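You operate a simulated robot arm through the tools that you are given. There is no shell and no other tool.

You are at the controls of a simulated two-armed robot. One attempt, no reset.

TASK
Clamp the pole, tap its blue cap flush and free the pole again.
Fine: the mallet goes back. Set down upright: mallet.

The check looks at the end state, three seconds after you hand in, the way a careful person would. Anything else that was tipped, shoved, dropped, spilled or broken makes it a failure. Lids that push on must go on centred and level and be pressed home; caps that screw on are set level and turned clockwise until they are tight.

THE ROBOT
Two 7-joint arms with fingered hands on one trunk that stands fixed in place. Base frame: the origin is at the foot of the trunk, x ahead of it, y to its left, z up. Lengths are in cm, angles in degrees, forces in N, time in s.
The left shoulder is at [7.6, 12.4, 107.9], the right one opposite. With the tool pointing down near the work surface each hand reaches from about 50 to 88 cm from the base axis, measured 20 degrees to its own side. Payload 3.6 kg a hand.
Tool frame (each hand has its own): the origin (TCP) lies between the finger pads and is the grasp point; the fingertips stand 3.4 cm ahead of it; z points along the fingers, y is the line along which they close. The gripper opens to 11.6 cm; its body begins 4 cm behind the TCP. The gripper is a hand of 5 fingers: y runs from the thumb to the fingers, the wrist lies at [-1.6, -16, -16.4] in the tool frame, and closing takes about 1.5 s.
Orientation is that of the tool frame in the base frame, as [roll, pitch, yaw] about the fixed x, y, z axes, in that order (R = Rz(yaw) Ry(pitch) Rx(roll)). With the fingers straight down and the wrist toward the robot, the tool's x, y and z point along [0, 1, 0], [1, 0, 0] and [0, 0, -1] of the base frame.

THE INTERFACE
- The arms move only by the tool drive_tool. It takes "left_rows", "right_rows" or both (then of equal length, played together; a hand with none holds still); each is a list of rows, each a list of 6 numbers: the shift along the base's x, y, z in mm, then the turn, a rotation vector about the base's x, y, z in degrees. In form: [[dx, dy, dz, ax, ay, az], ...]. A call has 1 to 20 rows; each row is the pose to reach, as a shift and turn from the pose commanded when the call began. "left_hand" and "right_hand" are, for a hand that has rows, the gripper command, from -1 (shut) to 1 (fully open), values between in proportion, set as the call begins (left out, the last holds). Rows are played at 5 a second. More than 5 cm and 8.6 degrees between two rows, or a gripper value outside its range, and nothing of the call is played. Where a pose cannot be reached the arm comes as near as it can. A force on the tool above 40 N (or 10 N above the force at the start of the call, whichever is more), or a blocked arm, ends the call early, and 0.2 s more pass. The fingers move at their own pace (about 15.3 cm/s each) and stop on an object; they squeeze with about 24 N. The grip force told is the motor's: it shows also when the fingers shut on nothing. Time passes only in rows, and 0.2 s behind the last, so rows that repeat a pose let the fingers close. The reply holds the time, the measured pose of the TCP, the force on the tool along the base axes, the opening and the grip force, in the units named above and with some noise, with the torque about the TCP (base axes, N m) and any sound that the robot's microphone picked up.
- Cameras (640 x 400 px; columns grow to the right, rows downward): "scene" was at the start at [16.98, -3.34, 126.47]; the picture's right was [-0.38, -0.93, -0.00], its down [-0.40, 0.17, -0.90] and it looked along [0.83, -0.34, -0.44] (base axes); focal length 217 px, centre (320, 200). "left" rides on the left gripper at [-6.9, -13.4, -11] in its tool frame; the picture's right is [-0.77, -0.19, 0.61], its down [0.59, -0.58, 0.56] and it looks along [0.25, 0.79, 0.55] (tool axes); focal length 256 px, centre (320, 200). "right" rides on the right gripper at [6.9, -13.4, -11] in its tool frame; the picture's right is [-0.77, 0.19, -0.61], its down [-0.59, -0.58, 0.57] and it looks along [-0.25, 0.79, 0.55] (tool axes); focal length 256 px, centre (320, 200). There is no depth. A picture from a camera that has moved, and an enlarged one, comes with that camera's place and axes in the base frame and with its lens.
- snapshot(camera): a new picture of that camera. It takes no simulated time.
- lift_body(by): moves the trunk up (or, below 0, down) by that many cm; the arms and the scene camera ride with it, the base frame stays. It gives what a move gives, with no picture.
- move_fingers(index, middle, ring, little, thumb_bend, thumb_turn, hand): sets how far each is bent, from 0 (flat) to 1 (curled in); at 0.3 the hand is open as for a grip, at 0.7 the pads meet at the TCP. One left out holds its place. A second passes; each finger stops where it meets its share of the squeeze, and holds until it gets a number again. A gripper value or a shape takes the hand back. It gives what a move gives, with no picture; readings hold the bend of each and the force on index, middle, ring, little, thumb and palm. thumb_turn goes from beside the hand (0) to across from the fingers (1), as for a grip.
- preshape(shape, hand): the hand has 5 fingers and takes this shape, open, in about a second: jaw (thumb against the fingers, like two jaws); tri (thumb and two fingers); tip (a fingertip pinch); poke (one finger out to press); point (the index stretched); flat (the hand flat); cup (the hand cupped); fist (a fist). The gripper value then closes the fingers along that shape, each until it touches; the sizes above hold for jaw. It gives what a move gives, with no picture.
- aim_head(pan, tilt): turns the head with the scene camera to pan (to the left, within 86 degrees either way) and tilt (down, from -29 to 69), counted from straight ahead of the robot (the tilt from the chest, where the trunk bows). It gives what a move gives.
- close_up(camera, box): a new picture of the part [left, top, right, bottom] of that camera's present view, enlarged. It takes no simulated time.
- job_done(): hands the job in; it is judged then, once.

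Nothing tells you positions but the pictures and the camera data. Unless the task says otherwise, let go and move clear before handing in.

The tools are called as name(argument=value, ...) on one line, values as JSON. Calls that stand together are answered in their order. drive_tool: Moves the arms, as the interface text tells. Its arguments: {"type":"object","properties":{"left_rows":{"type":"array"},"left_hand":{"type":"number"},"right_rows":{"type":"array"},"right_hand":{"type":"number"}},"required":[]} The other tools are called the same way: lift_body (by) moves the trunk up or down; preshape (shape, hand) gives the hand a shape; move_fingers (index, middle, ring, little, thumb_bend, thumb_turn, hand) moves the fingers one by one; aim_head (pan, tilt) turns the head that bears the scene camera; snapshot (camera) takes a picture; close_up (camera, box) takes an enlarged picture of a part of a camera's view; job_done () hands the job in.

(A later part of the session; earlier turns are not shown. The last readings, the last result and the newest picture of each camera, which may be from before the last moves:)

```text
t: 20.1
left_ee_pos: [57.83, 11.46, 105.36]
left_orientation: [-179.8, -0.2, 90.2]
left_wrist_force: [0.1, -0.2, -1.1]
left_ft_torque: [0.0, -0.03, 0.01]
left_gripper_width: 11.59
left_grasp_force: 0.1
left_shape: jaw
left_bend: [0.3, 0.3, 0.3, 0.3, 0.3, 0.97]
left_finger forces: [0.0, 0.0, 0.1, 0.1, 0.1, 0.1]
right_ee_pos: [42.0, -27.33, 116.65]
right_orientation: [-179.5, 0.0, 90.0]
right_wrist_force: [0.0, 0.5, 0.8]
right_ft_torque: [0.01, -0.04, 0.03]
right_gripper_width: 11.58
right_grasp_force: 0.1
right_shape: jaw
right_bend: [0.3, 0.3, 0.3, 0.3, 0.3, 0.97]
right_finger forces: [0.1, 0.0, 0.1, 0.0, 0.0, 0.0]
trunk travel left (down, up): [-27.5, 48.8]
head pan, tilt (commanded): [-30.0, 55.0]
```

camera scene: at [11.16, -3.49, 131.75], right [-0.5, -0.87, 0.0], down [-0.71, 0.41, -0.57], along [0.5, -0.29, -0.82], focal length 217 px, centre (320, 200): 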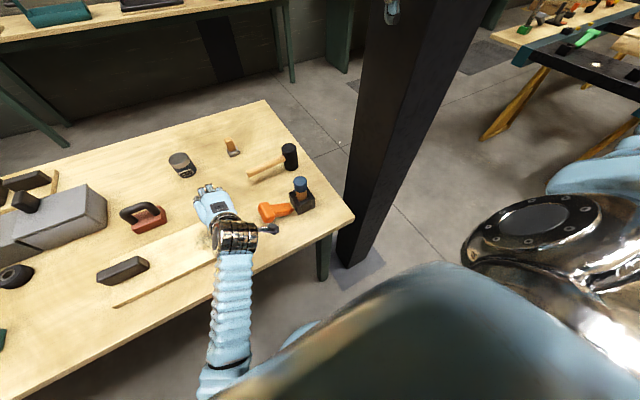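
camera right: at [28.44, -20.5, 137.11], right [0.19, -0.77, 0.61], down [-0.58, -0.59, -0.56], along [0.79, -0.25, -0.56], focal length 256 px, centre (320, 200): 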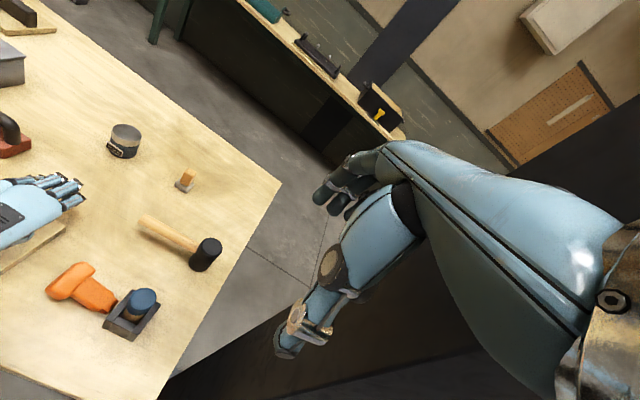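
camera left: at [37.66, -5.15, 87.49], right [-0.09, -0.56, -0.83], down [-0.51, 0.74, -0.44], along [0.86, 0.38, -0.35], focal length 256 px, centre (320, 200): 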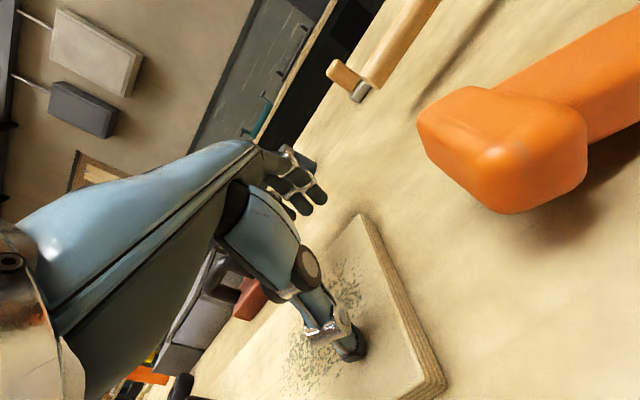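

drive_tool(left_rows=[[-8, 0, -5, 0, 0, -7.5], [-16, 0, -10, 0, 0, -15], [-25, 0, -20, 0, 0, -22.5], [-34, 0, -30, 0, 0, -30], [-43, 0, -40, 0, 0, -37.5], [-52, 0, -50, 0, 0, -45], [-61, 0, -60, 0, 0, -52.5], [-70, -5, -70, 0, 0, -60], [-79, -10, -80, 0, 0, -67.5], [-88, -15, -85, 0, 0, -75], [-97, -20, -90, 0, 0, -82.5], [-103, -20, -90, 0, 0, -90], [-103, -20, -90, 0, 0, -90]])

preshape(hand="left", shape="flat")

snapshot(camera="scene")

snapshot(camera="left")

snapshot(camera="right")

```text
t: 21.4
left_ee_pos: [49.31, 21.61, 85.96]
left_orientation: [-162.7, 7.5, 62.0]
left_wrist_force: [-0.2, -0.1, -0.3]
left_ft_torque: [-0.02, 0.01, 0.01]
left_gripper_width: 11.59
left_grasp_force: 0.1
left_shape: jaw
left_bend: [0.3, 0.3, 0.3, 0.3, 0.3, 0.97]
left_finger forces: [0.0, 0.1, 0.1, 0.0, 0.0, 0.1]
left hand out of reach, approached as far as the arm can: row 1, 2, 3, 4, 5
right_ee_pos: [42.07, -27.12, 116.72]
right_orientation: [-179.6, 0.0, 90.2]
right_wrist_force: [-0.2, -1.7, 0.0]
right_ft_torque: [0.06, -0.03, -0.02]
right_gripper_width: 11.58
right_grasp_force: 0.1
right_shape: jaw
right_bend: [0.3, 0.3, 0.3, 0.3, 0.3, 0.97]
right_finger forces: [0.0, 0.0, 0.0, 0.0, 0.0, 0.0]
trunk travel left (down, up): [-27.5, 48.8]
head pan, tilt (commanded): [-30.0, 55.0]
stopped in row 6 (left hand): the arm was blocked; the commanded pose is now the measured one
```

```text
t: 22.3
left_ee_pos: [49.36, 21.3, 85.96]
left_orientation: [-162.6, 7.5, 61.8]
left_wrist_force: [0.7, -0.3, 0.0]
left_ft_torque: [-0.01, -0.03, -0.01]
left_gripper_width: 10.77
left_grasp_force: 0.1
left_shape: flat
left_bend: [0.0, 0.0, 0.0, 0.0, 0.75, 0.0]
left_finger forces: [0.0, 0.0, 0.0, 0.0, 0.0, 0.1]
right_ee_pos: [42.06, -27.13, 116.61]
right_orientation: [-179.6, -0.1, 90.1]
right_wrist_force: [0.0, 0.2, -1.1]
right_ft_torque: [-0.02, 0.01, 0.0]
right_gripper_width: 11.59
right_grasp_force: 0.0
right_shape: jaw
right_bend: [0.3, 0.3, 0.3, 0.3, 0.3, 0.97]
right_finger forces: [0.1, 0.0, 0.1, 0.1, 0.1, 0.0]
trunk travel left (down, up): [-27.5, 48.8]
head pan, tilt (commanded): [-30.0, 55.0]
```

```text
taken
camera scene: at [14.74, -3.47, 122.19], right [-0.5, -0.87, 0.0], down [-0.71, 0.41, -0.57], along [0.5, -0.29, -0.82], focal length 217 px, centre (320, 200)
```

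scene: 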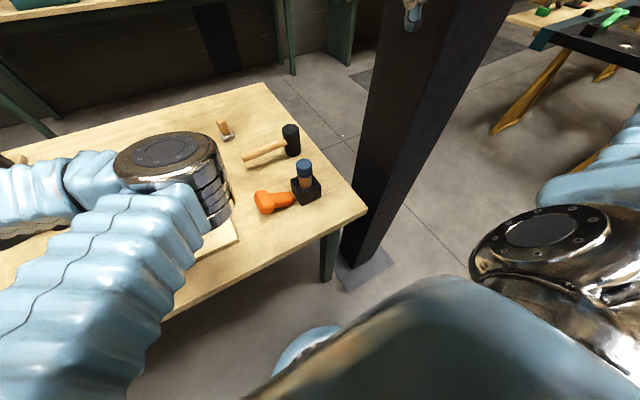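

```text
taken
camera left: at [38.72, 21.49, 101.11], right [-0.71, -0.56, -0.42], down [-0.38, 0.81, -0.44], along [0.59, -0.15, -0.79], focal length 256 px, centre (320, 200)
```

left: 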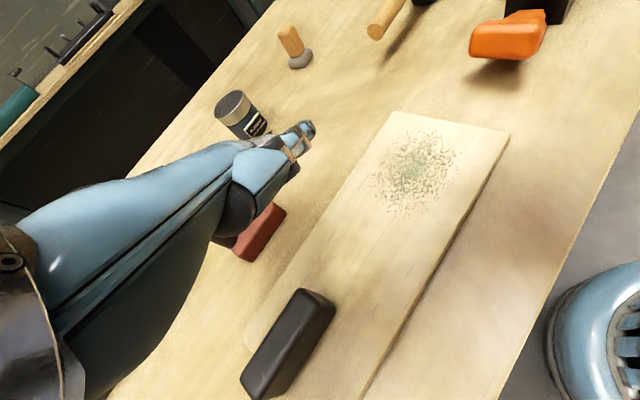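

```text
taken
camera right: at [28.62, -20.42, 127.73], right [0.19, -0.77, 0.61], down [-0.58, -0.59, -0.56], along [0.79, -0.24, -0.56], focal length 256 px, centre (320, 200)
```

right: 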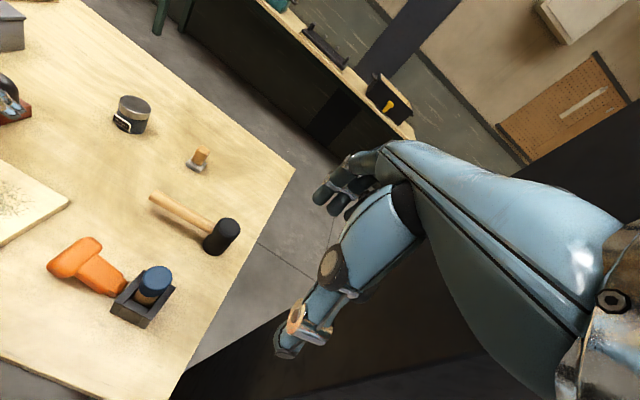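

The turn jammed partway with the elbow in a bad place, and the hand ended near [49,21,86] but touching nothing. I'll raise it straight up, in small steps.

drive_tool(left_rows=[[0, 0, 20, 0, 0, 0], [0, 0, 45, 0, 0, 0], [0, 0, 70, 0, 0, 0], [0, 0, 95, 0, 0, 0], [0, 0, 120, 0, 0, 0], [0, 0, 150, 0, 0, 0], [0, 0, 180, 0, 0, 0]])

snapshot(camera="scene")

```text
t: 24.1
left_ee_pos: [48.04, 23.22, 99.03]
left_orientation: [-156.3, 10.1, 65.5]
left_wrist_force: [0.4, 0.7, -0.6]
left_ft_torque: [-0.01, 0.02, 0.0]
left_gripper_width: 10.82
left_grasp_force: 0.1
left_shape: flat
left_bend: [0.0, 0.0, 0.0, 0.0, 0.75, 0.0]
left_finger forces: [0.1, 0.0, 0.0, 0.0, 0.1, 0.0]
right_ee_pos: [42.13, -27.1, 116.65]
right_orientation: [-179.7, -0.1, 90.3]
right_wrist_force: [-0.1, -0.4, -1.4]
right_ft_torque: [-0.03, -0.02, 0.06]
right_gripper_width: 11.59
right_grasp_force: 0.1
right_shape: jaw
right_bend: [0.3, 0.3, 0.3, 0.3, 0.3, 0.97]
right_finger forces: [0.0, 0.1, 0.1, 0.0, 0.1, 0.1]
trunk travel left (down, up): [-27.5, 48.8]
head pan, tilt (commanded): [-30.0, 55.0]
stopped in row 7 (left hand): the arm was blocked; the commanded pose is now the measured one
```

```text
taken
camera scene: at [14.75, -3.44, 122.18], right [-0.5, -0.87, 0.0], down [-0.71, 0.41, -0.57], along [0.5, -0.29, -0.82], focal length 217 px, centre (320, 200)
```

scene: 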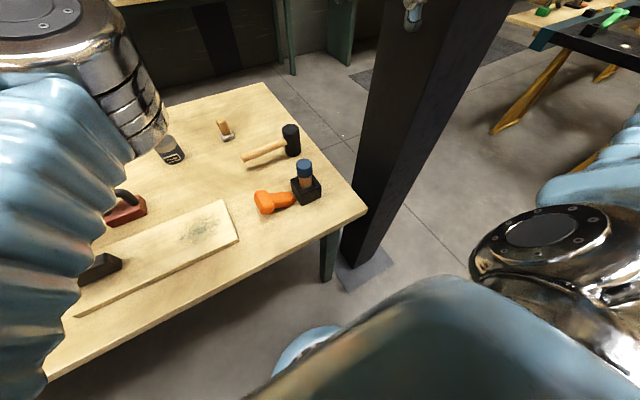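

aim_head(pan=30, tilt=25)

snapshot(camera="scene")

snapshot(camera="left")

```text
t: 25.4
left_ee_pos: [48.13, 23.23, 99.15]
left_orientation: [-156.4, 10.1, 65.5]
left_wrist_force: [0.2, -0.1, -0.3]
left_ft_torque: [-0.02, 0.0, 0.0]
left_gripper_width: 10.8
left_grasp_force: 0.1
left_shape: flat
left_bend: [0.0, 0.0, 0.0, 0.0, 0.75, 0.0]
left_finger forces: [0.0, 0.0, 0.1, 0.1, 0.0, 0.0]
right_ee_pos: [42.04, -27.21, 116.65]
right_orientation: [-179.5, -0.1, 90.1]
right_wrist_force: [0.1, -0.5, 0.8]
right_ft_torque: [0.01, 0.01, 0.04]
right_gripper_width: 11.6
right_grasp_force: 0.1
right_shape: jaw
right_bend: [0.3, 0.3, 0.3, 0.3, 0.3, 0.97]
right_finger forces: [0.1, 0.1, 0.0, 0.1, 0.0, 0.1]
trunk travel left (down, up): [-27.5, 48.8]
head pan, tilt (commanded): [30.0, 25.0]
```

```text
taken
camera scene: at [16.48, 4.74, 126.59], right [0.5, -0.87, 0.0], down [-0.37, -0.21, -0.91], along [0.78, 0.45, -0.42], focal length 217 px, centre (320, 200)
```

scene: 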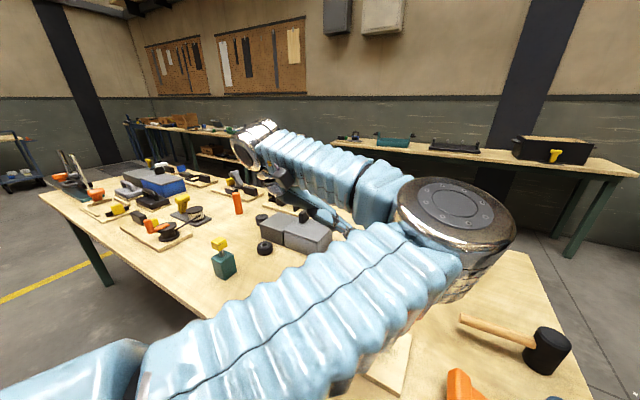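

```text
taken
camera left: at [39.39, 22.87, 115.48], right [-0.73, -0.59, -0.34], down [-0.47, 0.8, -0.39], along [0.5, -0.12, -0.86], focal length 256 px, centre (320, 200)
```

left: 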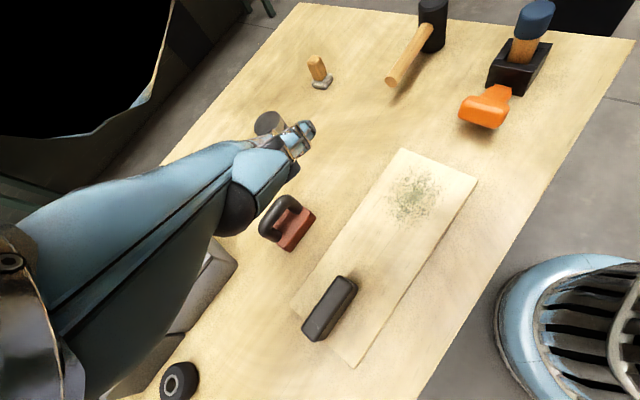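

The elbow has swung inward across the front, which explains the jams. Stretching the arm out high and forward-left should let the elbow come back round, so I'll do that in small steps.

drive_tool(left_rows=[[10, 10, 10, 0, 0, 0], [25, 20, 20, 0, 0, 0], [45, 35, 30, 0, 0, 0], [70, 50, 45, 0, 0, 0], [95, 65, 60, 0, 0, 0], [120, 80, 75, 0, 0, 0]])

snapshot(camera="scene")

```text
t: 26.8
left_ee_pos: [60.33, 31.35, 106.67]
left_orientation: [-156.3, 10.0, 65.2]
left_wrist_force: [-0.3, -0.1, 0.3]
left_ft_torque: [-0.01, 0.0, 0.04]
left_gripper_width: 10.8
left_grasp_force: 0.1
left_shape: flat
left_bend: [0.0, 0.0, 0.0, 0.0, 0.75, 0.0]
left_finger forces: [0.1, 0.0, 0.0, 0.0, 0.1, 0.0]
right_ee_pos: [42.16, -27.1, 116.79]
right_orientation: [-179.6, -0.2, 90.2]
right_wrist_force: [-1.4, -0.2, 0.2]
right_ft_torque: [-0.02, -0.04, -0.02]
right_gripper_width: 11.61
right_grasp_force: 0.0
right_shape: jaw
right_bend: [0.3, 0.3, 0.3, 0.3, 0.3, 0.97]
right_finger forces: [0.0, 0.0, 0.0, 0.0, 0.1, 0.1]
trunk travel left (down, up): [-27.5, 48.8]
head pan, tilt (commanded): [30.0, 25.0]
```

```text
taken
camera scene: at [16.49, 4.84, 126.58], right [0.5, -0.87, 0.0], down [-0.37, -0.21, -0.91], along [0.78, 0.45, -0.42], focal length 217 px, centre (320, 200)
```

scene: 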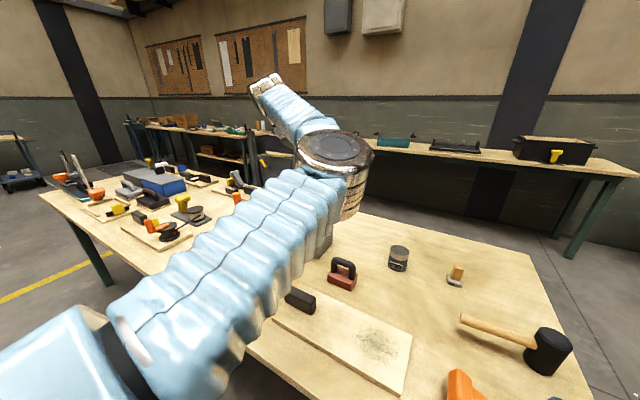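

The arm moves freely now. I'll keep stretching it while turning the hand back to the standard palm-down, wrist-toward-robot orientation.

drive_tool(left_rows=[[20, 10, 10, 0.7, -3.7, 3.8], [40, 20, 20, 1.4, -7.4, 7.6], [60, 30, 28, 2.0, -11.1, 11.5], [80, 40, 35, 2.7, -14.8, 15.3], [100, 48, 42, 3.3, -18.5, 19.1], [125, 57, 48, 4.0, -22.2, 23.0], [147, 66, 53, 4.7, -25.9, 26.8]])

snapshot(camera="scene")

```text
t: 28.4
left_ee_pos: [74.82, 37.62, 112.01]
left_orientation: [179.4, 0.0, 90.3]
left_wrist_force: [0.6, 0.1, -0.1]
left_ft_torque: [0.02, 0.02, -0.01]
left_gripper_width: 10.8
left_grasp_force: 0.1
left_shape: flat
left_bend: [0.0, 0.0, 0.0, 0.0, 0.75, 0.0]
left_finger forces: [0.1, 0.0, 0.1, 0.0, 0.0, 0.0]
right_ee_pos: [41.95, -27.07, 116.64]
right_orientation: [-179.6, 0.0, 90.1]
right_wrist_force: [0.3, 0.7, 0.9]
right_ft_torque: [0.04, 0.03, -0.02]
right_gripper_width: 11.6
right_grasp_force: 0.1
right_shape: jaw
right_bend: [0.3, 0.3, 0.3, 0.3, 0.3, 0.97]
right_finger forces: [0.0, 0.1, 0.1, 0.0, 0.1, 0.1]
trunk travel left (down, up): [-27.5, 48.8]
head pan, tilt (commanded): [30.0, 25.0]
```

```text
taken
camera scene: at [16.49, 4.77, 126.59], right [0.5, -0.87, 0.0], down [-0.37, -0.21, -0.91], along [0.78, 0.45, -0.42], focal length 217 px, centre (320, 200)
```

scene: 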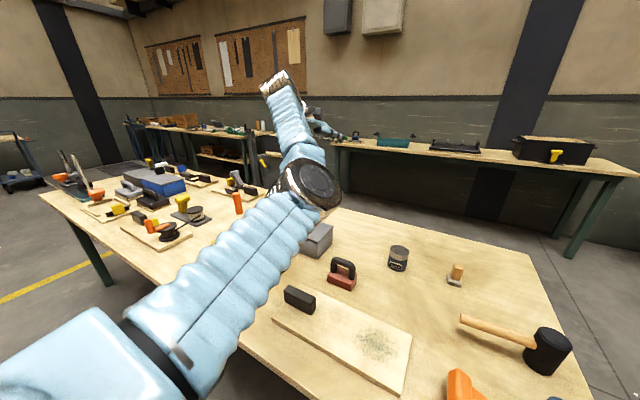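

The hand is level and free. I'll return to the starting pose of the left hand and look at how the elbow settles.

drive_tool(left_rows=[[-20, -36, 20, 0, 0, 0], [-40, -72, 40, 0, 0, 0], [-60, -108, 55, 0, 0, 0], [-80, -144, 65, 0, 0, 0], [-100, -180, 74, 0, 0, 0], [-120, -216, 74, 0, 0, 0], [-140, -252, 74, 0, 0, 0], [-162, -290, 74, 0, 0, 0], [-183, -326, 74, 0, 0, 0]])

snapshot(camera="scene")

```text
t: 30.6
left_ee_pos: [59.01, 12.12, 120.93]
left_orientation: [178.3, 1.1, 98.3]
left_wrist_force: [0.8, -0.5, -0.5]
left_ft_torque: [0.0, 0.01, 0.01]
left_gripper_width: 10.8
left_grasp_force: 0.1
left_shape: flat
left_bend: [0.0, 0.0, 0.0, 0.0, 0.75, 0.0]
left_finger forces: [0.0, 0.0, 0.1, 0.1, 0.0, 0.0]
left hand out of reach, approached as far as the arm can: row 9
right_ee_pos: [41.98, -27.25, 116.58]
right_orientation: [-179.5, -0.2, 90.1]
right_wrist_force: [0.3, 0.3, -0.3]
right_ft_torque: [-0.02, 0.0, -0.01]
right_gripper_width: 11.61
right_grasp_force: 0.1
right_shape: jaw
right_bend: [0.3, 0.3, 0.3, 0.3, 0.3, 0.97]
right_finger forces: [0.1, 0.0, 0.0, 0.0, 0.0, 0.1]
trunk travel left (down, up): [-27.5, 48.8]
head pan, tilt (commanded): [30.0, 25.0]
stopped in row 9 (left hand): the arm was blocked; the commanded pose is now the measured one
```

```text
taken
camera scene: at [16.51, 4.76, 126.58], right [0.5, -0.87, 0.0], down [-0.37, -0.21, -0.91], along [0.78, 0.45, -0.42], focal length 217 px, centre (320, 200)
```

scene: 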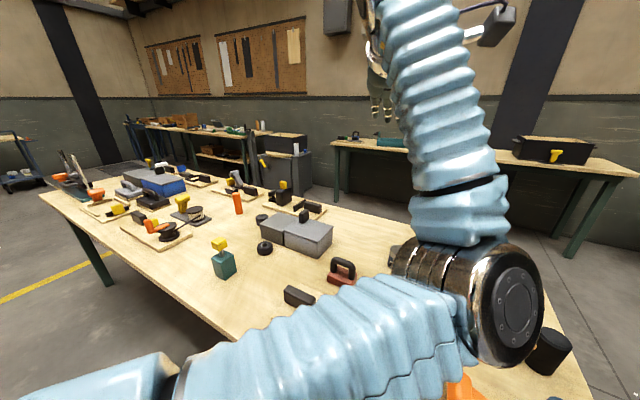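

The left elbow is stuck inward, so I'll park the left arm far out to the left and do the work with the right hand, which is still in its natural posture. Retreating along the path that worked.

drive_tool(left_rows=[[18, 33, 0, 0, 0, 0], [36, 66, 0, 0, 0, 0], [54, 100, -5, 0, 0, 0], [72, 134, -10, 0, 0, 0], [90, 168, -20, 0, 0, 0], [108, 202, -35, 0, 0, 0], [125, 236, -50, 0, 0, 0], [142, 270, -60, 0, 0, 0], [158, 300, -70, 0, 0, 0]])

aim_head(pan=-22, tilt=45)

snapshot(camera="scene")

```text
t: 32.6
left_ee_pos: [74.61, 42.17, 114.15]
left_orientation: [178.2, 1.1, 97.8]
left_wrist_force: [0.5, 1.2, 0.1]
left_ft_torque: [0.06, 0.0, 0.02]
left_gripper_width: 10.8
left_grasp_force: 0.1
left_shape: flat
left_bend: [0.0, 0.0, 0.0, 0.0, 0.75, 0.0]
left_finger forces: [0.1, 0.0, 0.0, 0.1, 0.0, 0.0]
right_ee_pos: [42.03, -27.06, 116.68]
right_orientation: [-179.6, 0.0, 90.1]
right_wrist_force: [-0.8, 0.7, 0.2]
right_ft_torque: [-0.02, -0.01, -0.03]
right_gripper_width: 11.59
right_grasp_force: 0.0
right_shape: jaw
right_bend: [0.3, 0.3, 0.3, 0.3, 0.3, 0.97]
right_finger forces: [0.1, 0.0, 0.1, 0.0, 0.0, 0.0]
trunk travel left (down, up): [-27.5, 48.8]
head pan, tilt (commanded): [30.0, 25.0]
```

```text
t: 33.9
left_ee_pos: [74.63, 41.98, 114.04]
left_orientation: [178.2, 1.1, 97.7]
left_wrist_force: [0.2, 0.5, 0.8]
left_ft_torque: [0.0, -0.01, -0.01]
left_gripper_width: 10.8
left_grasp_force: 0.0
left_shape: flat
left_bend: [0.0, 0.0, 0.0, 0.0, 0.75, 0.0]
left_finger forces: [0.0, 0.1, 0.0, 0.0, 0.0, 0.0]
right_ee_pos: [41.9, -27.22, 116.75]
right_orientation: [-179.7, -0.1, 90.1]
right_wrist_force: [0.0, -0.1, -0.4]
right_ft_torque: [-0.02, -0.01, 0.0]
right_gripper_width: 11.57
right_grasp_force: 0.0
right_shape: jaw
right_bend: [0.3, 0.3, 0.3, 0.3, 0.3, 0.97]
right_finger forces: [0.1, 0.0, 0.0, 0.0, 0.0, 0.0]
trunk travel left (down, up): [-27.5, 48.8]
head pan, tilt (commanded): [-22.0, 45.0]
```

```text
taken
camera scene: at [16.04, -2.87, 123.53], right [-0.37, -0.93, 0.0], down [-0.66, 0.26, -0.71], along [0.66, -0.26, -0.71], focal length 217 px, centre (320, 200)
```

scene: 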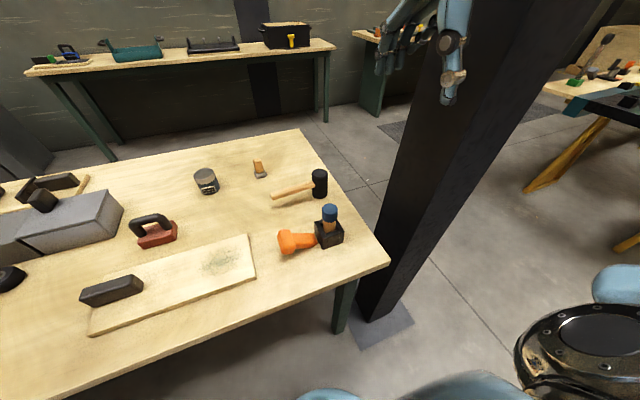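

All objects are as before and the left arm is clear. A dark column stands right of the table near [50,-42], which I'll keep the right elbow away from. Raising the trunk a little before bringing the right hand over the lever.

lift_body(by=10)

```text
t: 35.2
left_ee_pos: [74.76, 41.78, 124.08]
left_orientation: [178.2, 1.1, 97.7]
left_wrist_force: [0.7, 0.6, -1.4]
left_ft_torque: [-0.01, 0.01, 0.0]
left_gripper_width: 10.8
left_grasp_force: 0.1
left_shape: flat
left_bend: [0.0, 0.0, 0.0, 0.0, 0.75, 0.0]
left_finger forces: [0.1, 0.0, 0.1, 0.0, 0.0, 0.0]
right_ee_pos: [42.0, -27.13, 126.73]
right_orientation: [-179.6, -0.1, 90.1]
right_wrist_force: [1.0, -0.1, -0.2]
right_ft_torque: [-0.01, 0.04, -0.02]
right_gripper_width: 11.6
right_grasp_force: 0.1
right_shape: jaw
right_bend: [0.3, 0.3, 0.3, 0.3, 0.3, 0.97]
right_finger forces: [0.0, 0.1, 0.0, 0.1, 0.0, 0.1]
trunk travel left (down, up): [-37.5, 38.8]
head pan, tilt (commanded): [-22.0, 45.0]
```

drive_tool(right_rows=[[7, 28, -25, 0, 0, 0], [14, 56, -50, 0, 0, 0], [21, 84, -75, 0, 0, 0], [28, 112, -100, 0, 0, 0], [35, 140, -125, 0, 0, 0], [42, 168, -150, 0, 0, 0], [48, 190, -175, 0, 0, 0], [53, 204, -200, 0, 0, 0], [53, 204, -200, 0, 0, 0]], right_hand=1)

snapshot(camera="scene")

snapshot(camera="right")

```text
t: 37.2
left_ee_pos: [74.81, 41.83, 124.09]
left_orientation: [178.2, 1.1, 97.7]
left_wrist_force: [0.5, -0.1, 0.5]
left_ft_torque: [-0.03, 0.03, 0.01]
left_gripper_width: 10.82
left_grasp_force: 0.0
left_shape: flat
left_bend: [0.0, 0.0, 0.0, 0.0, 0.75, 0.0]
left_finger forces: [0.0, 0.0, 0.0, 0.1, 0.1, 0.1]
right_ee_pos: [47.02, -8.85, 107.45]
right_orientation: [-179.7, -0.1, 90.1]
right_wrist_force: [0.3, 0.6, -0.3]
right_ft_torque: [0.0, -0.02, 0.01]
right_gripper_width: 11.59
right_grasp_force: 0.1
right_shape: jaw
right_bend: [0.3, 0.3, 0.3, 0.3, 0.3, 0.97]
right_finger forces: [0.0, 0.0, 0.0, 0.0, 0.0, 0.0]
right hand out of reach, approached as far as the arm can: row 8, 9
trunk travel left (down, up): [-37.5, 38.8]
head pan, tilt (commanded): [-22.0, 45.0]
```

```text
taken
camera scene: at [12.41, -2.81, 133.74], right [-0.37, -0.93, 0.0], down [-0.66, 0.26, -0.71], along [0.66, -0.27, -0.71], focal length 217 px, centre (320, 200)
```

scene: 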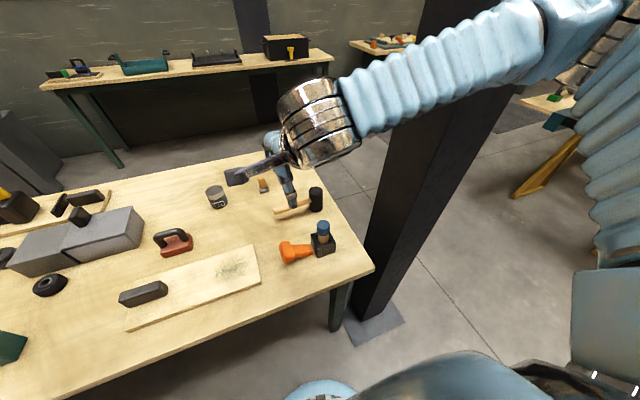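

```text
taken
camera right: at [33.68, -2.05, 118.5], right [0.19, -0.77, 0.61], down [-0.58, -0.59, -0.56], along [0.79, -0.24, -0.56], focal length 256 px, centre (320, 200)
```

right: 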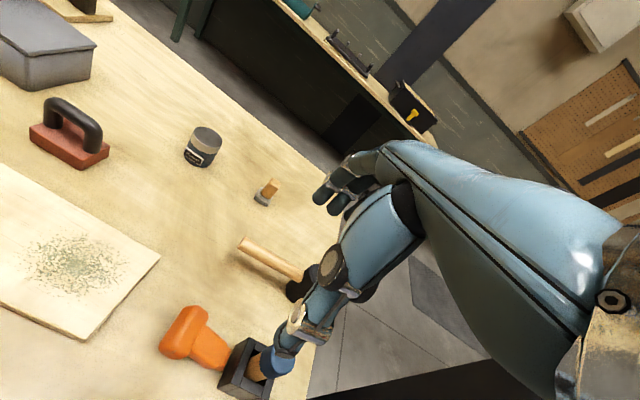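

The right arm comes in from the right and can't point straight ahead this far left, but fingers pointing left-and-down should suit it: the fingers can then curl under the T-grip from its outer side and lift it. I'll back off slightly and turn the hand (yaw +90°, tilt 45°) high above the table.

drive_tool(right_rows=[[-5, -25, 25, 0, 0, 0], [-10, -50, 50, 0, 0, 0], [-10, -50, 50, 0, 0, 0]])

```text
t: 38.0
left_ee_pos: [74.78, 41.85, 124.11]
left_orientation: [178.3, 1.1, 97.7]
left_wrist_force: [-0.3, 0.4, 0.1]
left_ft_torque: [0.02, -0.02, -0.01]
left_gripper_width: 10.83
left_grasp_force: 0.0
left_shape: flat
left_bend: [0.0, 0.0, 0.0, 0.0, 0.75, 0.0]
left_finger forces: [0.0, 0.0, 0.0, 0.1, 0.0, 0.0]
right_ee_pos: [46.07, -13.8, 112.41]
right_orientation: [-179.6, 0.0, 90.2]
right_wrist_force: [0.0, 0.3, -0.6]
right_ft_torque: [-0.05, 0.01, 0.01]
right_gripper_width: 11.59
right_grasp_force: 0.0
right_shape: jaw
right_bend: [0.3, 0.3, 0.3, 0.3, 0.3, 0.97]
right_finger forces: [0.1, 0.1, 0.1, 0.0, 0.1, 0.1]
trunk travel left (down, up): [-37.5, 38.8]
head pan, tilt (commanded): [-22.0, 45.0]
```

drive_tool(right_rows=[[0, 0, 0, -3.46, 0.21, 6.92], [0, 0, 0, -6.89, 0.84, 13.83], [0, 2, 0, -10.27, 1.88, 20.71], [0, 4, 0, -13.57, 3.35, 27.56], [0, 6, 0, -16.78, 5.23, 34.35], [0, 10, 0, -19.85, 7.53, 41.07], [0, 14, 0, -22.76, 10.24, 47.72]])

snapshot(camera="scene")

```text
t: 39.6
left_ee_pos: [74.74, 41.79, 124.12]
left_orientation: [178.2, 1.1, 97.8]
left_wrist_force: [0.5, 0.6, -0.6]
left_ft_torque: [-0.02, 0.01, -0.02]
left_gripper_width: 10.79
left_grasp_force: 0.1
left_shape: flat
left_bend: [0.0, 0.0, 0.0, 0.0, 0.75, 0.0]
left_finger forces: [0.0, 0.0, 0.1, 0.0, 0.0, 0.0]
right_ee_pos: [46.13, -12.43, 112.52]
right_orientation: [-161.0, 15.6, 141.2]
right_wrist_force: [0.4, -0.7, -0.8]
right_ft_torque: [0.02, -0.02, -0.02]
right_gripper_width: 11.6
right_grasp_force: 0.2
right_shape: jaw
right_bend: [0.3, 0.3, 0.3, 0.3, 0.3, 0.97]
right_finger forces: [0.0, 0.0, 0.0, 0.0, 0.1, 0.0]
trunk travel left (down, up): [-37.5, 38.8]
head pan, tilt (commanded): [-22.0, 45.0]
```

```text
taken
camera scene: at [12.47, -2.82, 133.73], right [-0.37, -0.93, 0.0], down [-0.66, 0.26, -0.71], along [0.66, -0.27, -0.71], focal length 217 px, centre (320, 200)
```

scene: 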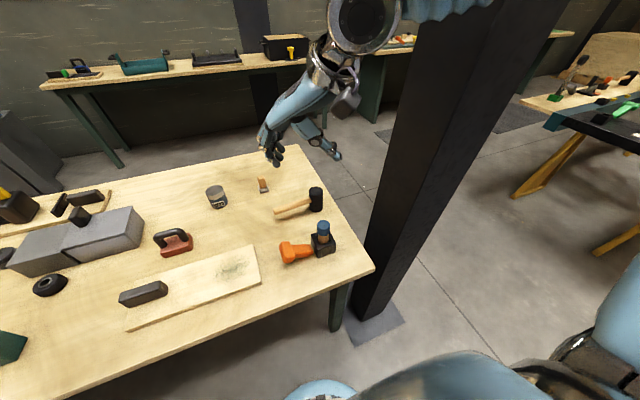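

Tracking is exact. Continuing the turn to the final tilt while shifting over the lever, still high.

drive_tool(right_rows=[[2, 8, -5, -3.46, 3.03, 6.22], [4, 16, -10, -6.89, 6.44, 12.27], [6, 26, -15, -10.27, 10.22, 18.12], [8, 36, -20, -13.58, 14.35, 23.76], [10, 48, -25, -16.78, 18.86, 29.18], [12, 60, -30, -19.86, 23.73, 34.38], [12, 60, -30, -19.86, 23.73, 34.38]])

snapshot(camera="scene")

snapshot(camera="right")

```text
t: 41.2
left_ee_pos: [74.63, 41.78, 124.21]
left_orientation: [178.2, 1.2, 97.7]
left_wrist_force: [0.7, -0.6, -0.1]
left_ft_torque: [0.01, 0.03, 0.03]
left_gripper_width: 10.79
left_grasp_force: 0.0
left_shape: flat
left_bend: [0.0, 0.0, 0.0, 0.0, 0.75, 0.0]
left_finger forces: [0.1, 0.1, 0.1, 0.1, 0.0, 0.0]
right_ee_pos: [42.72, -13.65, 109.21]
right_orientation: [-138.3, 4.6, 174.9]
right_wrist_force: [0.1, -0.4, -0.1]
right_ft_torque: [0.0, 0.04, -0.01]
right_gripper_width: 11.6
right_grasp_force: 0.0
right_shape: jaw
right_bend: [0.3, 0.3, 0.3, 0.3, 0.3, 0.97]
right_finger forces: [0.0, 0.0, 0.0, 0.1, 0.0, 0.0]
right hand out of reach, approached as far as the arm can: row 3, 4, 5, 6, 7
trunk travel left (down, up): [-37.5, 38.8]
head pan, tilt (commanded): [-22.0, 45.0]
```

```text
taken
camera scene: at [12.61, -2.85, 133.73], right [-0.37, -0.93, 0.0], down [-0.66, 0.26, -0.71], along [0.65, -0.27, -0.71], focal length 217 px, centre (320, 200)
```

scene: 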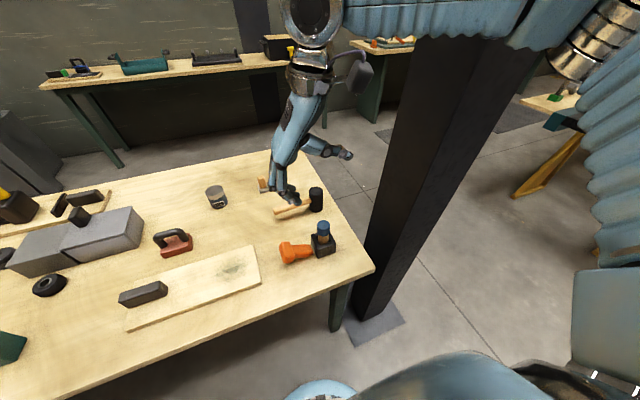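

```text
taken
camera right: at [34.16, -15.61, 125.65], right [0.79, 0.48, 0.39], down [0.52, -0.86, 0.01], along [0.34, 0.2, -0.92], focal length 256 px, centre (320, 200)
```

right: 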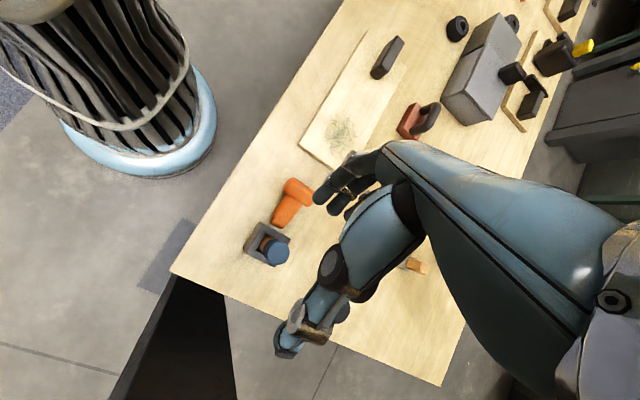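

This last stretch was beyond the right arm's reach, so I won't force it. I'll reverse the right hand along the same path to its natural pose.

drive_tool(right_rows=[[-3, -20, 5, 3.3, -3.95, -5.73], [-6, -35, 10, 6.6, -7.9, -11.46], [-9, -50, 15, 9.9, -11.85, -17.2], [-12, -60, 20, 13.2, -15.8, -22.9], [-12, -60, 25, 16.5, -19.75, -28.65], [-12, -60, 30, 19.86, -23.73, -34.38], [-12, -60, 30, 19.86, -23.73, -34.38]])

```text
t: 42.8
left_ee_pos: [74.73, 41.71, 124.09]
left_orientation: [178.3, 1.1, 97.8]
left_wrist_force: [0.6, -0.7, 0.2]
left_ft_torque: [0.02, 0.02, 0.02]
left_gripper_width: 10.79
left_grasp_force: 0.0
left_shape: flat
left_bend: [0.0, 0.0, 0.0, 0.0, 0.75, 0.0]
left_finger forces: [0.0, 0.0, 0.0, 0.0, 0.0, 0.0]
right_ee_pos: [41.6, -19.56, 112.07]
right_orientation: [-166.6, 17.4, 134.1]
right_wrist_force: [-0.1, 0.7, -1.4]
right_ft_torque: [0.01, -0.03, 0.0]
right_gripper_width: 11.6
right_grasp_force: 0.1
right_shape: jaw
right_bend: [0.3, 0.3, 0.3, 0.3, 0.3, 0.97]
right_finger forces: [0.0, 0.0, 0.1, 0.1, 0.0, 0.0]
trunk travel left (down, up): [-37.5, 38.8]
head pan, tilt (commanded): [-22.0, 45.0]
```

drive_tool(right_rows=[[4, -10, 8, 3.1, -0.86, -5.93], [8, -20, 16, 6.2, -1.7, -11.9], [12, -30, 24, 9.3, -2.6, -17.8], [16, -40, 32, 12.4, -3.4, -23.7], [20, -50, 40, 15.5, -4.3, -29.6], [24, -60, 46, 18.6, -5.1, -35.6], [24, -64, 50, 21.7, -6.0, -41.5], [24, -64, 50, 21.7, -6.0, -41.5]])

```text
t: 44.6
left_ee_pos: [74.76, 41.88, 123.99]
left_orientation: [178.2, 1.1, 97.8]
left_wrist_force: [0.4, 0.7, -0.5]
left_ft_torque: [-0.05, 0.04, -0.02]
left_gripper_width: 10.82
left_grasp_force: 0.1
left_shape: flat
left_bend: [0.0, 0.0, 0.0, 0.0, 0.75, 0.0]
left_finger forces: [0.0, 0.0, 0.1, 0.0, 0.0, 0.1]
right_ee_pos: [43.88, -26.01, 116.82]
right_orientation: [-180.0, -0.2, 90.0]
right_wrist_force: [-0.7, 0.2, 0.2]
right_ft_torque: [0.02, 0.0, -0.01]
right_gripper_width: 11.58
right_grasp_force: 0.1
right_shape: jaw
right_bend: [0.3, 0.3, 0.3, 0.3, 0.3, 0.97]
right_finger forces: [0.0, 0.0, 0.0, 0.0, 0.0, 0.0]
trunk travel left (down, up): [-37.5, 38.8]
head pan, tilt (commanded): [-22.0, 45.0]
```

Right hand is back in its natural pose. I'll look at both arms to judge the elbow positions.

aim_head(pan=-65, tilt=25)

snapshot(camera="scene")

aim_head(pan=50, tilt=25)

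snapshot(camera="scene")

```text
t: 45.7
left_ee_pos: [74.75, 41.83, 124.13]
left_orientation: [178.0, 1.0, 97.7]
left_wrist_force: [-0.6, -0.2, -0.8]
left_ft_torque: [0.0, 0.01, 0.0]
left_gripper_width: 10.79
left_grasp_force: 0.2
left_shape: flat
left_bend: [0.0, 0.0, 0.0, 0.0, 0.75, 0.0]
left_finger forces: [0.0, 0.0, 0.0, 0.0, 0.0, 0.1]
right_ee_pos: [43.85, -26.07, 116.79]
right_orientation: [179.9, -0.1, 90.0]
right_wrist_force: [0.3, 0.2, 0.2]
right_ft_torque: [0.01, 0.0, 0.0]
right_gripper_width: 11.59
right_grasp_force: 0.0
right_shape: jaw
right_bend: [0.3, 0.3, 0.3, 0.3, 0.3, 0.97]
right_finger forces: [0.0, 0.1, 0.0, 0.0, 0.0, 0.0]
trunk travel left (down, up): [-37.5, 38.8]
head pan, tilt (commanded): [-65.0, 25.0]
```

```text
taken
camera scene: at [8.79, -8.18, 136.79], right [-0.91, -0.42, 0.0], down [-0.18, 0.38, -0.91], along [0.38, -0.82, -0.42], focal length 217 px, centre (320, 200)
```

scene: 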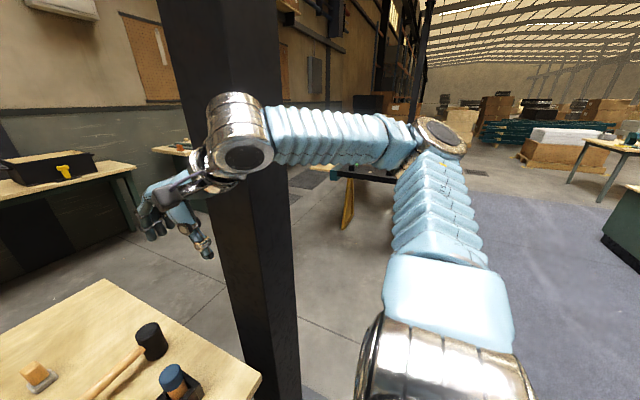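

```text
t: 47.6
left_ee_pos: [74.8, 41.74, 124.05]
left_orientation: [178.1, 1.1, 97.7]
left_wrist_force: [-0.5, 0.0, 0.0]
left_ft_torque: [0.0, 0.0, -0.02]
left_gripper_width: 10.8
left_grasp_force: 0.0
left_shape: flat
left_bend: [0.0, 0.0, 0.0, 0.0, 0.75, 0.0]
left_finger forces: [0.0, 0.0, 0.0, 0.0, 0.0, 0.1]
right_ee_pos: [43.84, -26.04, 116.9]
right_orientation: [180.0, -0.2, 90.0]
right_wrist_force: [0.1, -0.5, 0.0]
right_ft_torque: [0.0, 0.02, -0.02]
right_gripper_width: 11.62
right_grasp_force: 0.1
right_shape: jaw
right_bend: [0.3, 0.3, 0.3, 0.3, 0.3, 0.97]
right_finger forces: [0.0, 0.0, 0.0, 0.0, 0.0, 0.0]
trunk travel left (down, up): [-37.5, 38.8]
head pan, tilt (commanded): [50.0, 25.0]
```

```text
taken
camera scene: at [10.81, 7.23, 136.79], right [0.77, -0.64, 0.0], down [-0.27, -0.32, -0.91], along [0.58, 0.69, -0.42], focal length 217 px, centre (320, 200)
```

scene: 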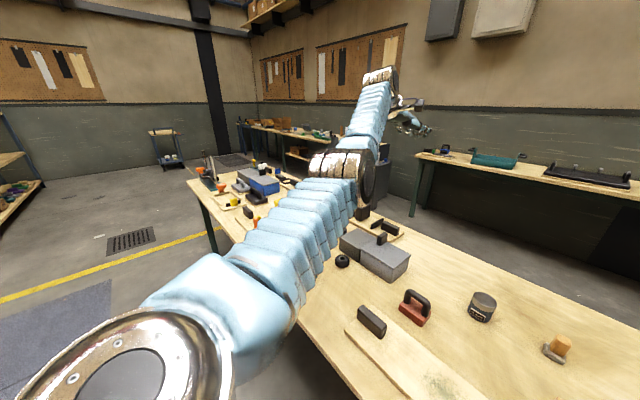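

The right arm rests with its elbow out to the right (natural); the left elbow hangs inward. With the left arm almost straight, rolling the hand about the arm's line should carry the elbow round downward and outward. I'll roll about that line, keeping the wrist in place.

drive_tool(left_rows=[[-12, 26, -3, 6.7, 3.4, 2.74], [-25, 52, -3, 13.4, 6.8, 5.5], [-40, 77, 2, 20.1, 10.2, 8.2], [-55, 100, 10, 26.8, 13.6, 11.0], [-70, 122, 21, 33.5, 17.0, 13.7], [-86, 141, 36, 40.2, 20.4, 16.5], [-102, 157, 54, 46.9, 23.8, 19.2], [-117, 171, 74, 53.6, 27.2, 22.0]])

snapshot(camera="scene")

```text
t: 49.4
left_ee_pos: [62.95, 58.98, 131.61]
left_orientation: [-170.3, -58.1, 115.7]
left_wrist_force: [0.1, -0.2, 0.2]
left_ft_torque: [0.0, -0.02, 0.04]
left_gripper_width: 10.8
left_grasp_force: 0.1
left_shape: flat
left_bend: [0.0, 0.0, 0.0, 0.0, 0.75, 0.0]
left_finger forces: [0.0, 0.1, 0.0, 0.0, 0.1, 0.0]
right_ee_pos: [43.89, -26.03, 116.81]
right_orientation: [-180.0, -0.1, 90.0]
right_wrist_force: [0.2, -1.1, 0.4]
right_ft_torque: [-0.01, 0.02, -0.02]
right_gripper_width: 11.62
right_grasp_force: 0.1
right_shape: jaw
right_bend: [0.3, 0.3, 0.3, 0.3, 0.3, 0.97]
right_finger forces: [0.0, 0.0, 0.0, 0.0, 0.0, 0.1]
trunk travel left (down, up): [-37.5, 38.8]
head pan, tilt (commanded): [50.0, 25.0]
```

```text
taken
camera scene: at [10.79, 7.23, 136.8], right [0.77, -0.64, 0.0], down [-0.27, -0.32, -0.91], along [0.58, 0.69, -0.42], focal length 217 px, centre (320, 200)
```

scene: 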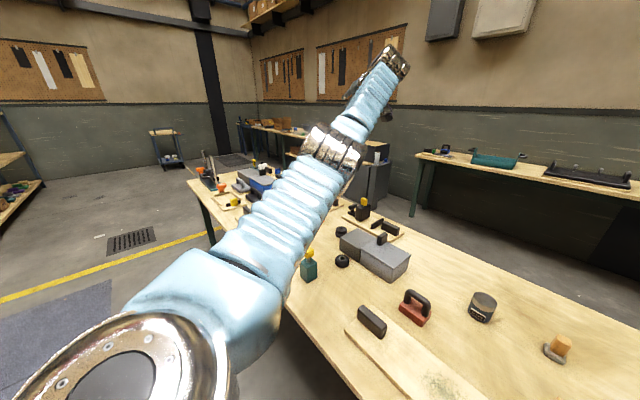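

It is helping — the elbow is moving round. Rolling further in the same direction.

drive_tool(left_rows=[[-14, 10, 23, 6.7, 3.4, 2.74], [-28, 17, 48, 13.4, 6.8, 5.5], [-40, 20, 74, 20.1, 10.2, 8.2], [-51, 20, 101, 26.8, 13.6, 11.0], [-60, 16, 128, 33.5, 17.0, 13.7]])

snapshot(camera="scene")

```text
t: 50.6
left_ee_pos: [56.93, 60.46, 144.31]
left_orientation: [43.9, -83.6, -85.2]
left_wrist_force: [-0.3, -0.3, 0.1]
left_ft_torque: [0.03, 0.02, -0.01]
left_gripper_width: 10.76
left_grasp_force: 0.2
left_shape: flat
left_bend: [0.0, 0.0, 0.0, 0.0, 0.75, 0.0]
left_finger forces: [0.0, 0.0, 0.0, 0.0, 0.0, 0.0]
right_ee_pos: [43.87, -26.0, 116.96]
right_orientation: [-180.0, -0.1, 90.0]
right_wrist_force: [-0.1, 0.4, 0.0]
right_ft_torque: [0.01, -0.01, 0.0]
right_gripper_width: 11.59
right_grasp_force: 0.1
right_shape: jaw
right_bend: [0.3, 0.3, 0.3, 0.3, 0.3, 0.97]
right_finger forces: [0.0, 0.1, 0.0, 0.0, 0.0, 0.0]
trunk travel left (down, up): [-37.5, 38.8]
head pan, tilt (commanded): [50.0, 25.0]
```

```text
taken
camera scene: at [10.79, 7.22, 136.8], right [0.77, -0.64, 0.0], down [-0.27, -0.32, -0.91], along [0.58, 0.69, -0.42], focal length 217 px, centre (320, 200)
```

scene: 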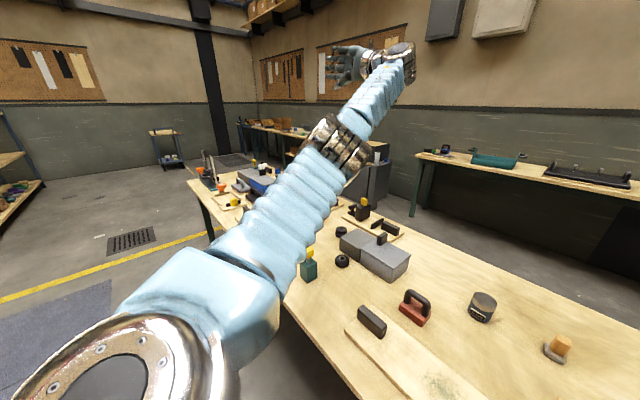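

Now I'll draw the hand in along the arm's line and see which way the elbow bends.

drive_tool(left_rows=[[-30, -15, -8, 0, 0, 0], [-60, -30, -16, 0, 0, 0], [-90, -45, -24, 0, 0, 0], [-120, -60, -32, 0, 0, 0]])

snapshot(camera="scene")

```text
t: 51.6
left_ee_pos: [44.92, 54.43, 141.18]
left_orientation: [43.5, -83.7, -85.0]
left_wrist_force: [-0.2, -0.4, -0.4]
left_ft_torque: [0.0, 0.01, 0.0]
left_gripper_width: 10.79
left_grasp_force: 0.1
left_shape: flat
left_bend: [0.0, 0.0, 0.0, 0.0, 0.75, 0.0]
left_finger forces: [0.0, 0.1, 0.1, 0.0, 0.1, 0.0]
right_ee_pos: [43.82, -25.96, 116.89]
right_orientation: [-180.0, -0.1, 90.0]
right_wrist_force: [0.3, 0.2, 0.0]
right_ft_torque: [-0.03, 0.03, -0.01]
right_gripper_width: 11.58
right_grasp_force: 0.1
right_shape: jaw
right_bend: [0.3, 0.3, 0.3, 0.3, 0.3, 0.97]
right_finger forces: [0.1, 0.0, 0.0, 0.0, 0.1, 0.0]
trunk travel left (down, up): [-37.5, 38.8]
head pan, tilt (commanded): [50.0, 25.0]
```

```text
taken
camera scene: at [10.76, 7.23, 136.8], right [0.77, -0.64, 0.0], down [-0.27, -0.32, -0.91], along [0.58, 0.69, -0.42], focal length 217 px, centre (320, 200)
```

scene: 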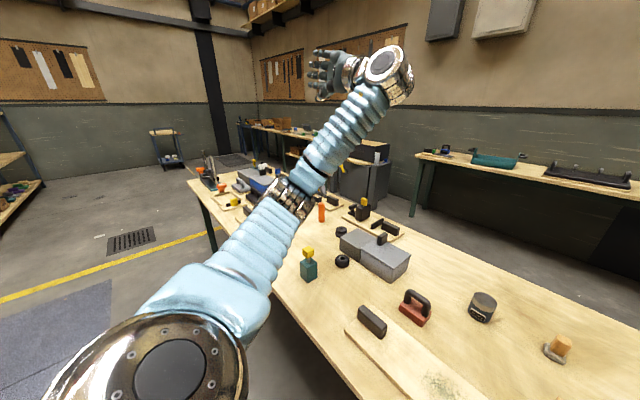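

The elbow now hangs down and to the left, as wanted. Un-rolling the hand about the same line with the wrist held in place.

drive_tool(left_rows=[[9, 4, -27, -6.7, -3.4, -2.74], [20, 5, -54, -13.4, -6.8, -5.5], [32, 1, -80, -20.1, -10.2, -8.2], [46, -5, -105, -26.8, -13.6, -11.0], [60, -16, -128, -33.5, -17.0, -13.7], [75, -29, -148, -40.2, -20.4, -16.5], [91, -46, -166, -46.9, -23.8, -19.2], [107, -65, -181, -53.6, -27.2, -22.0], [123, -87, -193, -60.3, -30.6, -24.7], [138, -110, -201, -67.0, -34.0, -27.4], [152, -135, -205, -73.7, -37.4, -30.2], [166, -161, -206, -80.4, -40.8, -32.9], [178, -187, -202, -87.1, -44.2, -35.7]])

snapshot(camera="scene")

```text
t: 54.4
left_ee_pos: [62.83, 35.82, 120.91]
left_orientation: [178.0, 1.2, 97.7]
left_wrist_force: [0.0, 0.0, -0.7]
left_ft_torque: [0.04, 0.04, 0.0]
left_gripper_width: 10.81
left_grasp_force: 0.1
left_shape: flat
left_bend: [0.0, 0.0, 0.0, 0.0, 0.75, 0.0]
left_finger forces: [0.0, 0.1, 0.1, 0.0, 0.1, 0.0]
right_ee_pos: [43.83, -26.02, 116.82]
right_orientation: [180.0, -0.2, 90.0]
right_wrist_force: [0.2, 0.0, -0.8]
right_ft_torque: [0.02, 0.0, -0.01]
right_gripper_width: 11.59
right_grasp_force: 0.1
right_shape: jaw
right_bend: [0.3, 0.3, 0.3, 0.3, 0.3, 0.97]
right_finger forces: [0.0, 0.0, 0.0, 0.0, 0.0, 0.0]
trunk travel left (down, up): [-37.5, 38.8]
head pan, tilt (commanded): [50.0, 25.0]
```

```text
taken
camera scene: at [10.81, 7.19, 136.8], right [0.77, -0.64, 0.0], down [-0.27, -0.32, -0.91], along [0.58, 0.69, -0.42], focal length 217 px, centre (320, 200)
```

scene: 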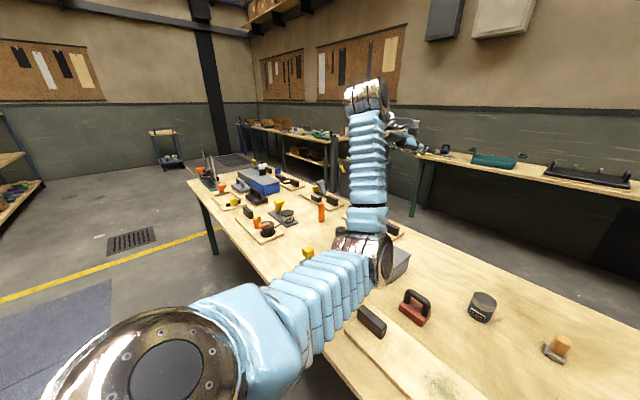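

The elbow swung back with the hand because I rolled about the shoulder–wrist line. This time I'll swing the elbow out about that line, then un-roll about the forearm's own axis so the elbow stays put.

drive_tool(left_rows=[[-7, 29, 2, 7.12, 1.54, 3.3], [-16, 56, 8, 14.24, 3.07, 6.61], [-26, 83, 18, 21.36, 4.61, 9.91], [-37, 107, 31, 28.5, 6.14, 13.2], [-50, 128, 47, 35.6, 7.68, 16.5], [-62, 147, 66, 42.7, 9.2, 19.8], [-76, 163, 88, 49.8, 10.75, 23.1], [-89, 175, 111, 57.0, 12.3, 26.4]])

snapshot(camera="scene")

```text
t: 56.2
left_ee_pos: [53.91, 53.3, 131.87]
left_orientation: [163.1, -55.4, 134.5]
left_wrist_force: [-0.3, 0.4, 0.4]
left_ft_torque: [0.02, -0.01, 0.0]
left_gripper_width: 10.77
left_grasp_force: 0.1
left_shape: flat
left_bend: [0.0, 0.0, 0.0, 0.0, 0.75, 0.0]
left_finger forces: [0.0, 0.0, 0.1, 0.0, 0.0, 0.0]
right_ee_pos: [43.92, -26.11, 116.96]
right_orientation: [-180.0, -0.1, 90.1]
right_wrist_force: [0.4, 0.9, 0.1]
right_ft_torque: [-0.02, 0.02, 0.03]
right_gripper_width: 11.61
right_grasp_force: 0.0
right_shape: jaw
right_bend: [0.3, 0.3, 0.3, 0.3, 0.3, 0.97]
right_finger forces: [0.1, 0.1, 0.0, 0.1, 0.1, 0.1]
trunk travel left (down, up): [-37.5, 38.8]
head pan, tilt (commanded): [50.0, 25.0]
```

```text
taken
camera scene: at [10.78, 7.23, 136.8], right [0.77, -0.64, 0.0], down [-0.27, -0.32, -0.91], along [0.58, 0.69, -0.42], focal length 217 px, centre (320, 200)
```

scene: 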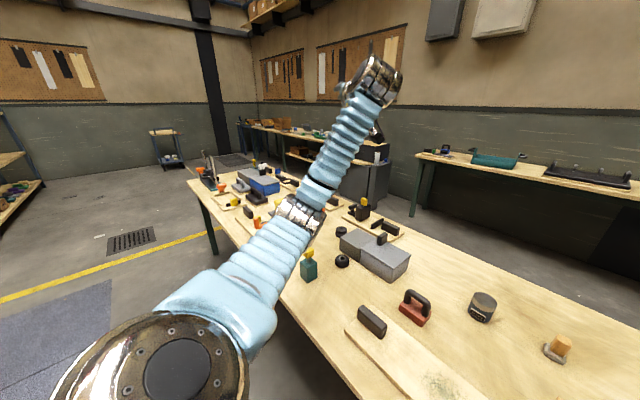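

drive_tool(left_rows=[[20, -14, -21, -5.34, 1.32, -5.82], [37, -31, -41, -10.7, 2.64, -11.6], [52, -52, -60, -16.0, 3.96, -17.5], [65, -76, -77, -21.4, 5.28, -23.3], [74, -103, -92, -26.7, 6.6, -29.1], [81, -132, -104, -32.0, 7.9, -34.9], [84, -162, -114, -37.4, 9.2, -40.7], [84, -193, -120, -42.7, 10.6, -46.6]])

snapshot(camera="scene")

```text
t: 58.0
left_ee_pos: [62.38, 33.92, 119.99]
left_orientation: [-173.6, -16.4, 70.9]
left_wrist_force: [0.0, -0.2, 0.3]
left_ft_torque: [-0.03, 0.04, -0.04]
left_gripper_width: 10.79
left_grasp_force: 0.1
left_shape: flat
left_bend: [0.0, 0.0, 0.0, 0.0, 0.75, 0.0]
left_finger forces: [0.1, 0.0, 0.0, 0.1, 0.0, 0.0]
right_ee_pos: [43.88, -26.09, 116.91]
right_orientation: [-180.0, -0.3, 90.0]
right_wrist_force: [0.5, 0.1, 0.4]
right_ft_torque: [-0.01, -0.01, -0.02]
right_gripper_width: 11.62
right_grasp_force: 0.1
right_shape: jaw
right_bend: [0.3, 0.3, 0.3, 0.3, 0.3, 0.97]
right_finger forces: [0.1, 0.0, 0.0, 0.1, 0.1, 0.0]
trunk travel left (down, up): [-37.5, 38.8]
head pan, tilt (commanded): [50.0, 25.0]
```

```text
taken
camera scene: at [10.82, 7.19, 136.79], right [0.77, -0.64, 0.0], down [-0.27, -0.32, -0.91], along [0.58, 0.69, -0.42], focal length 217 px, centre (320, 200)
```

scene: 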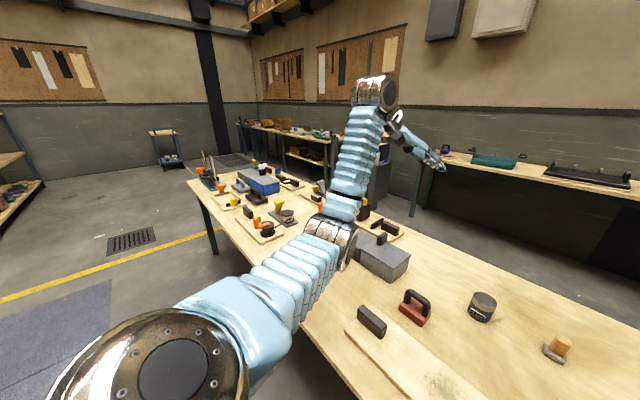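

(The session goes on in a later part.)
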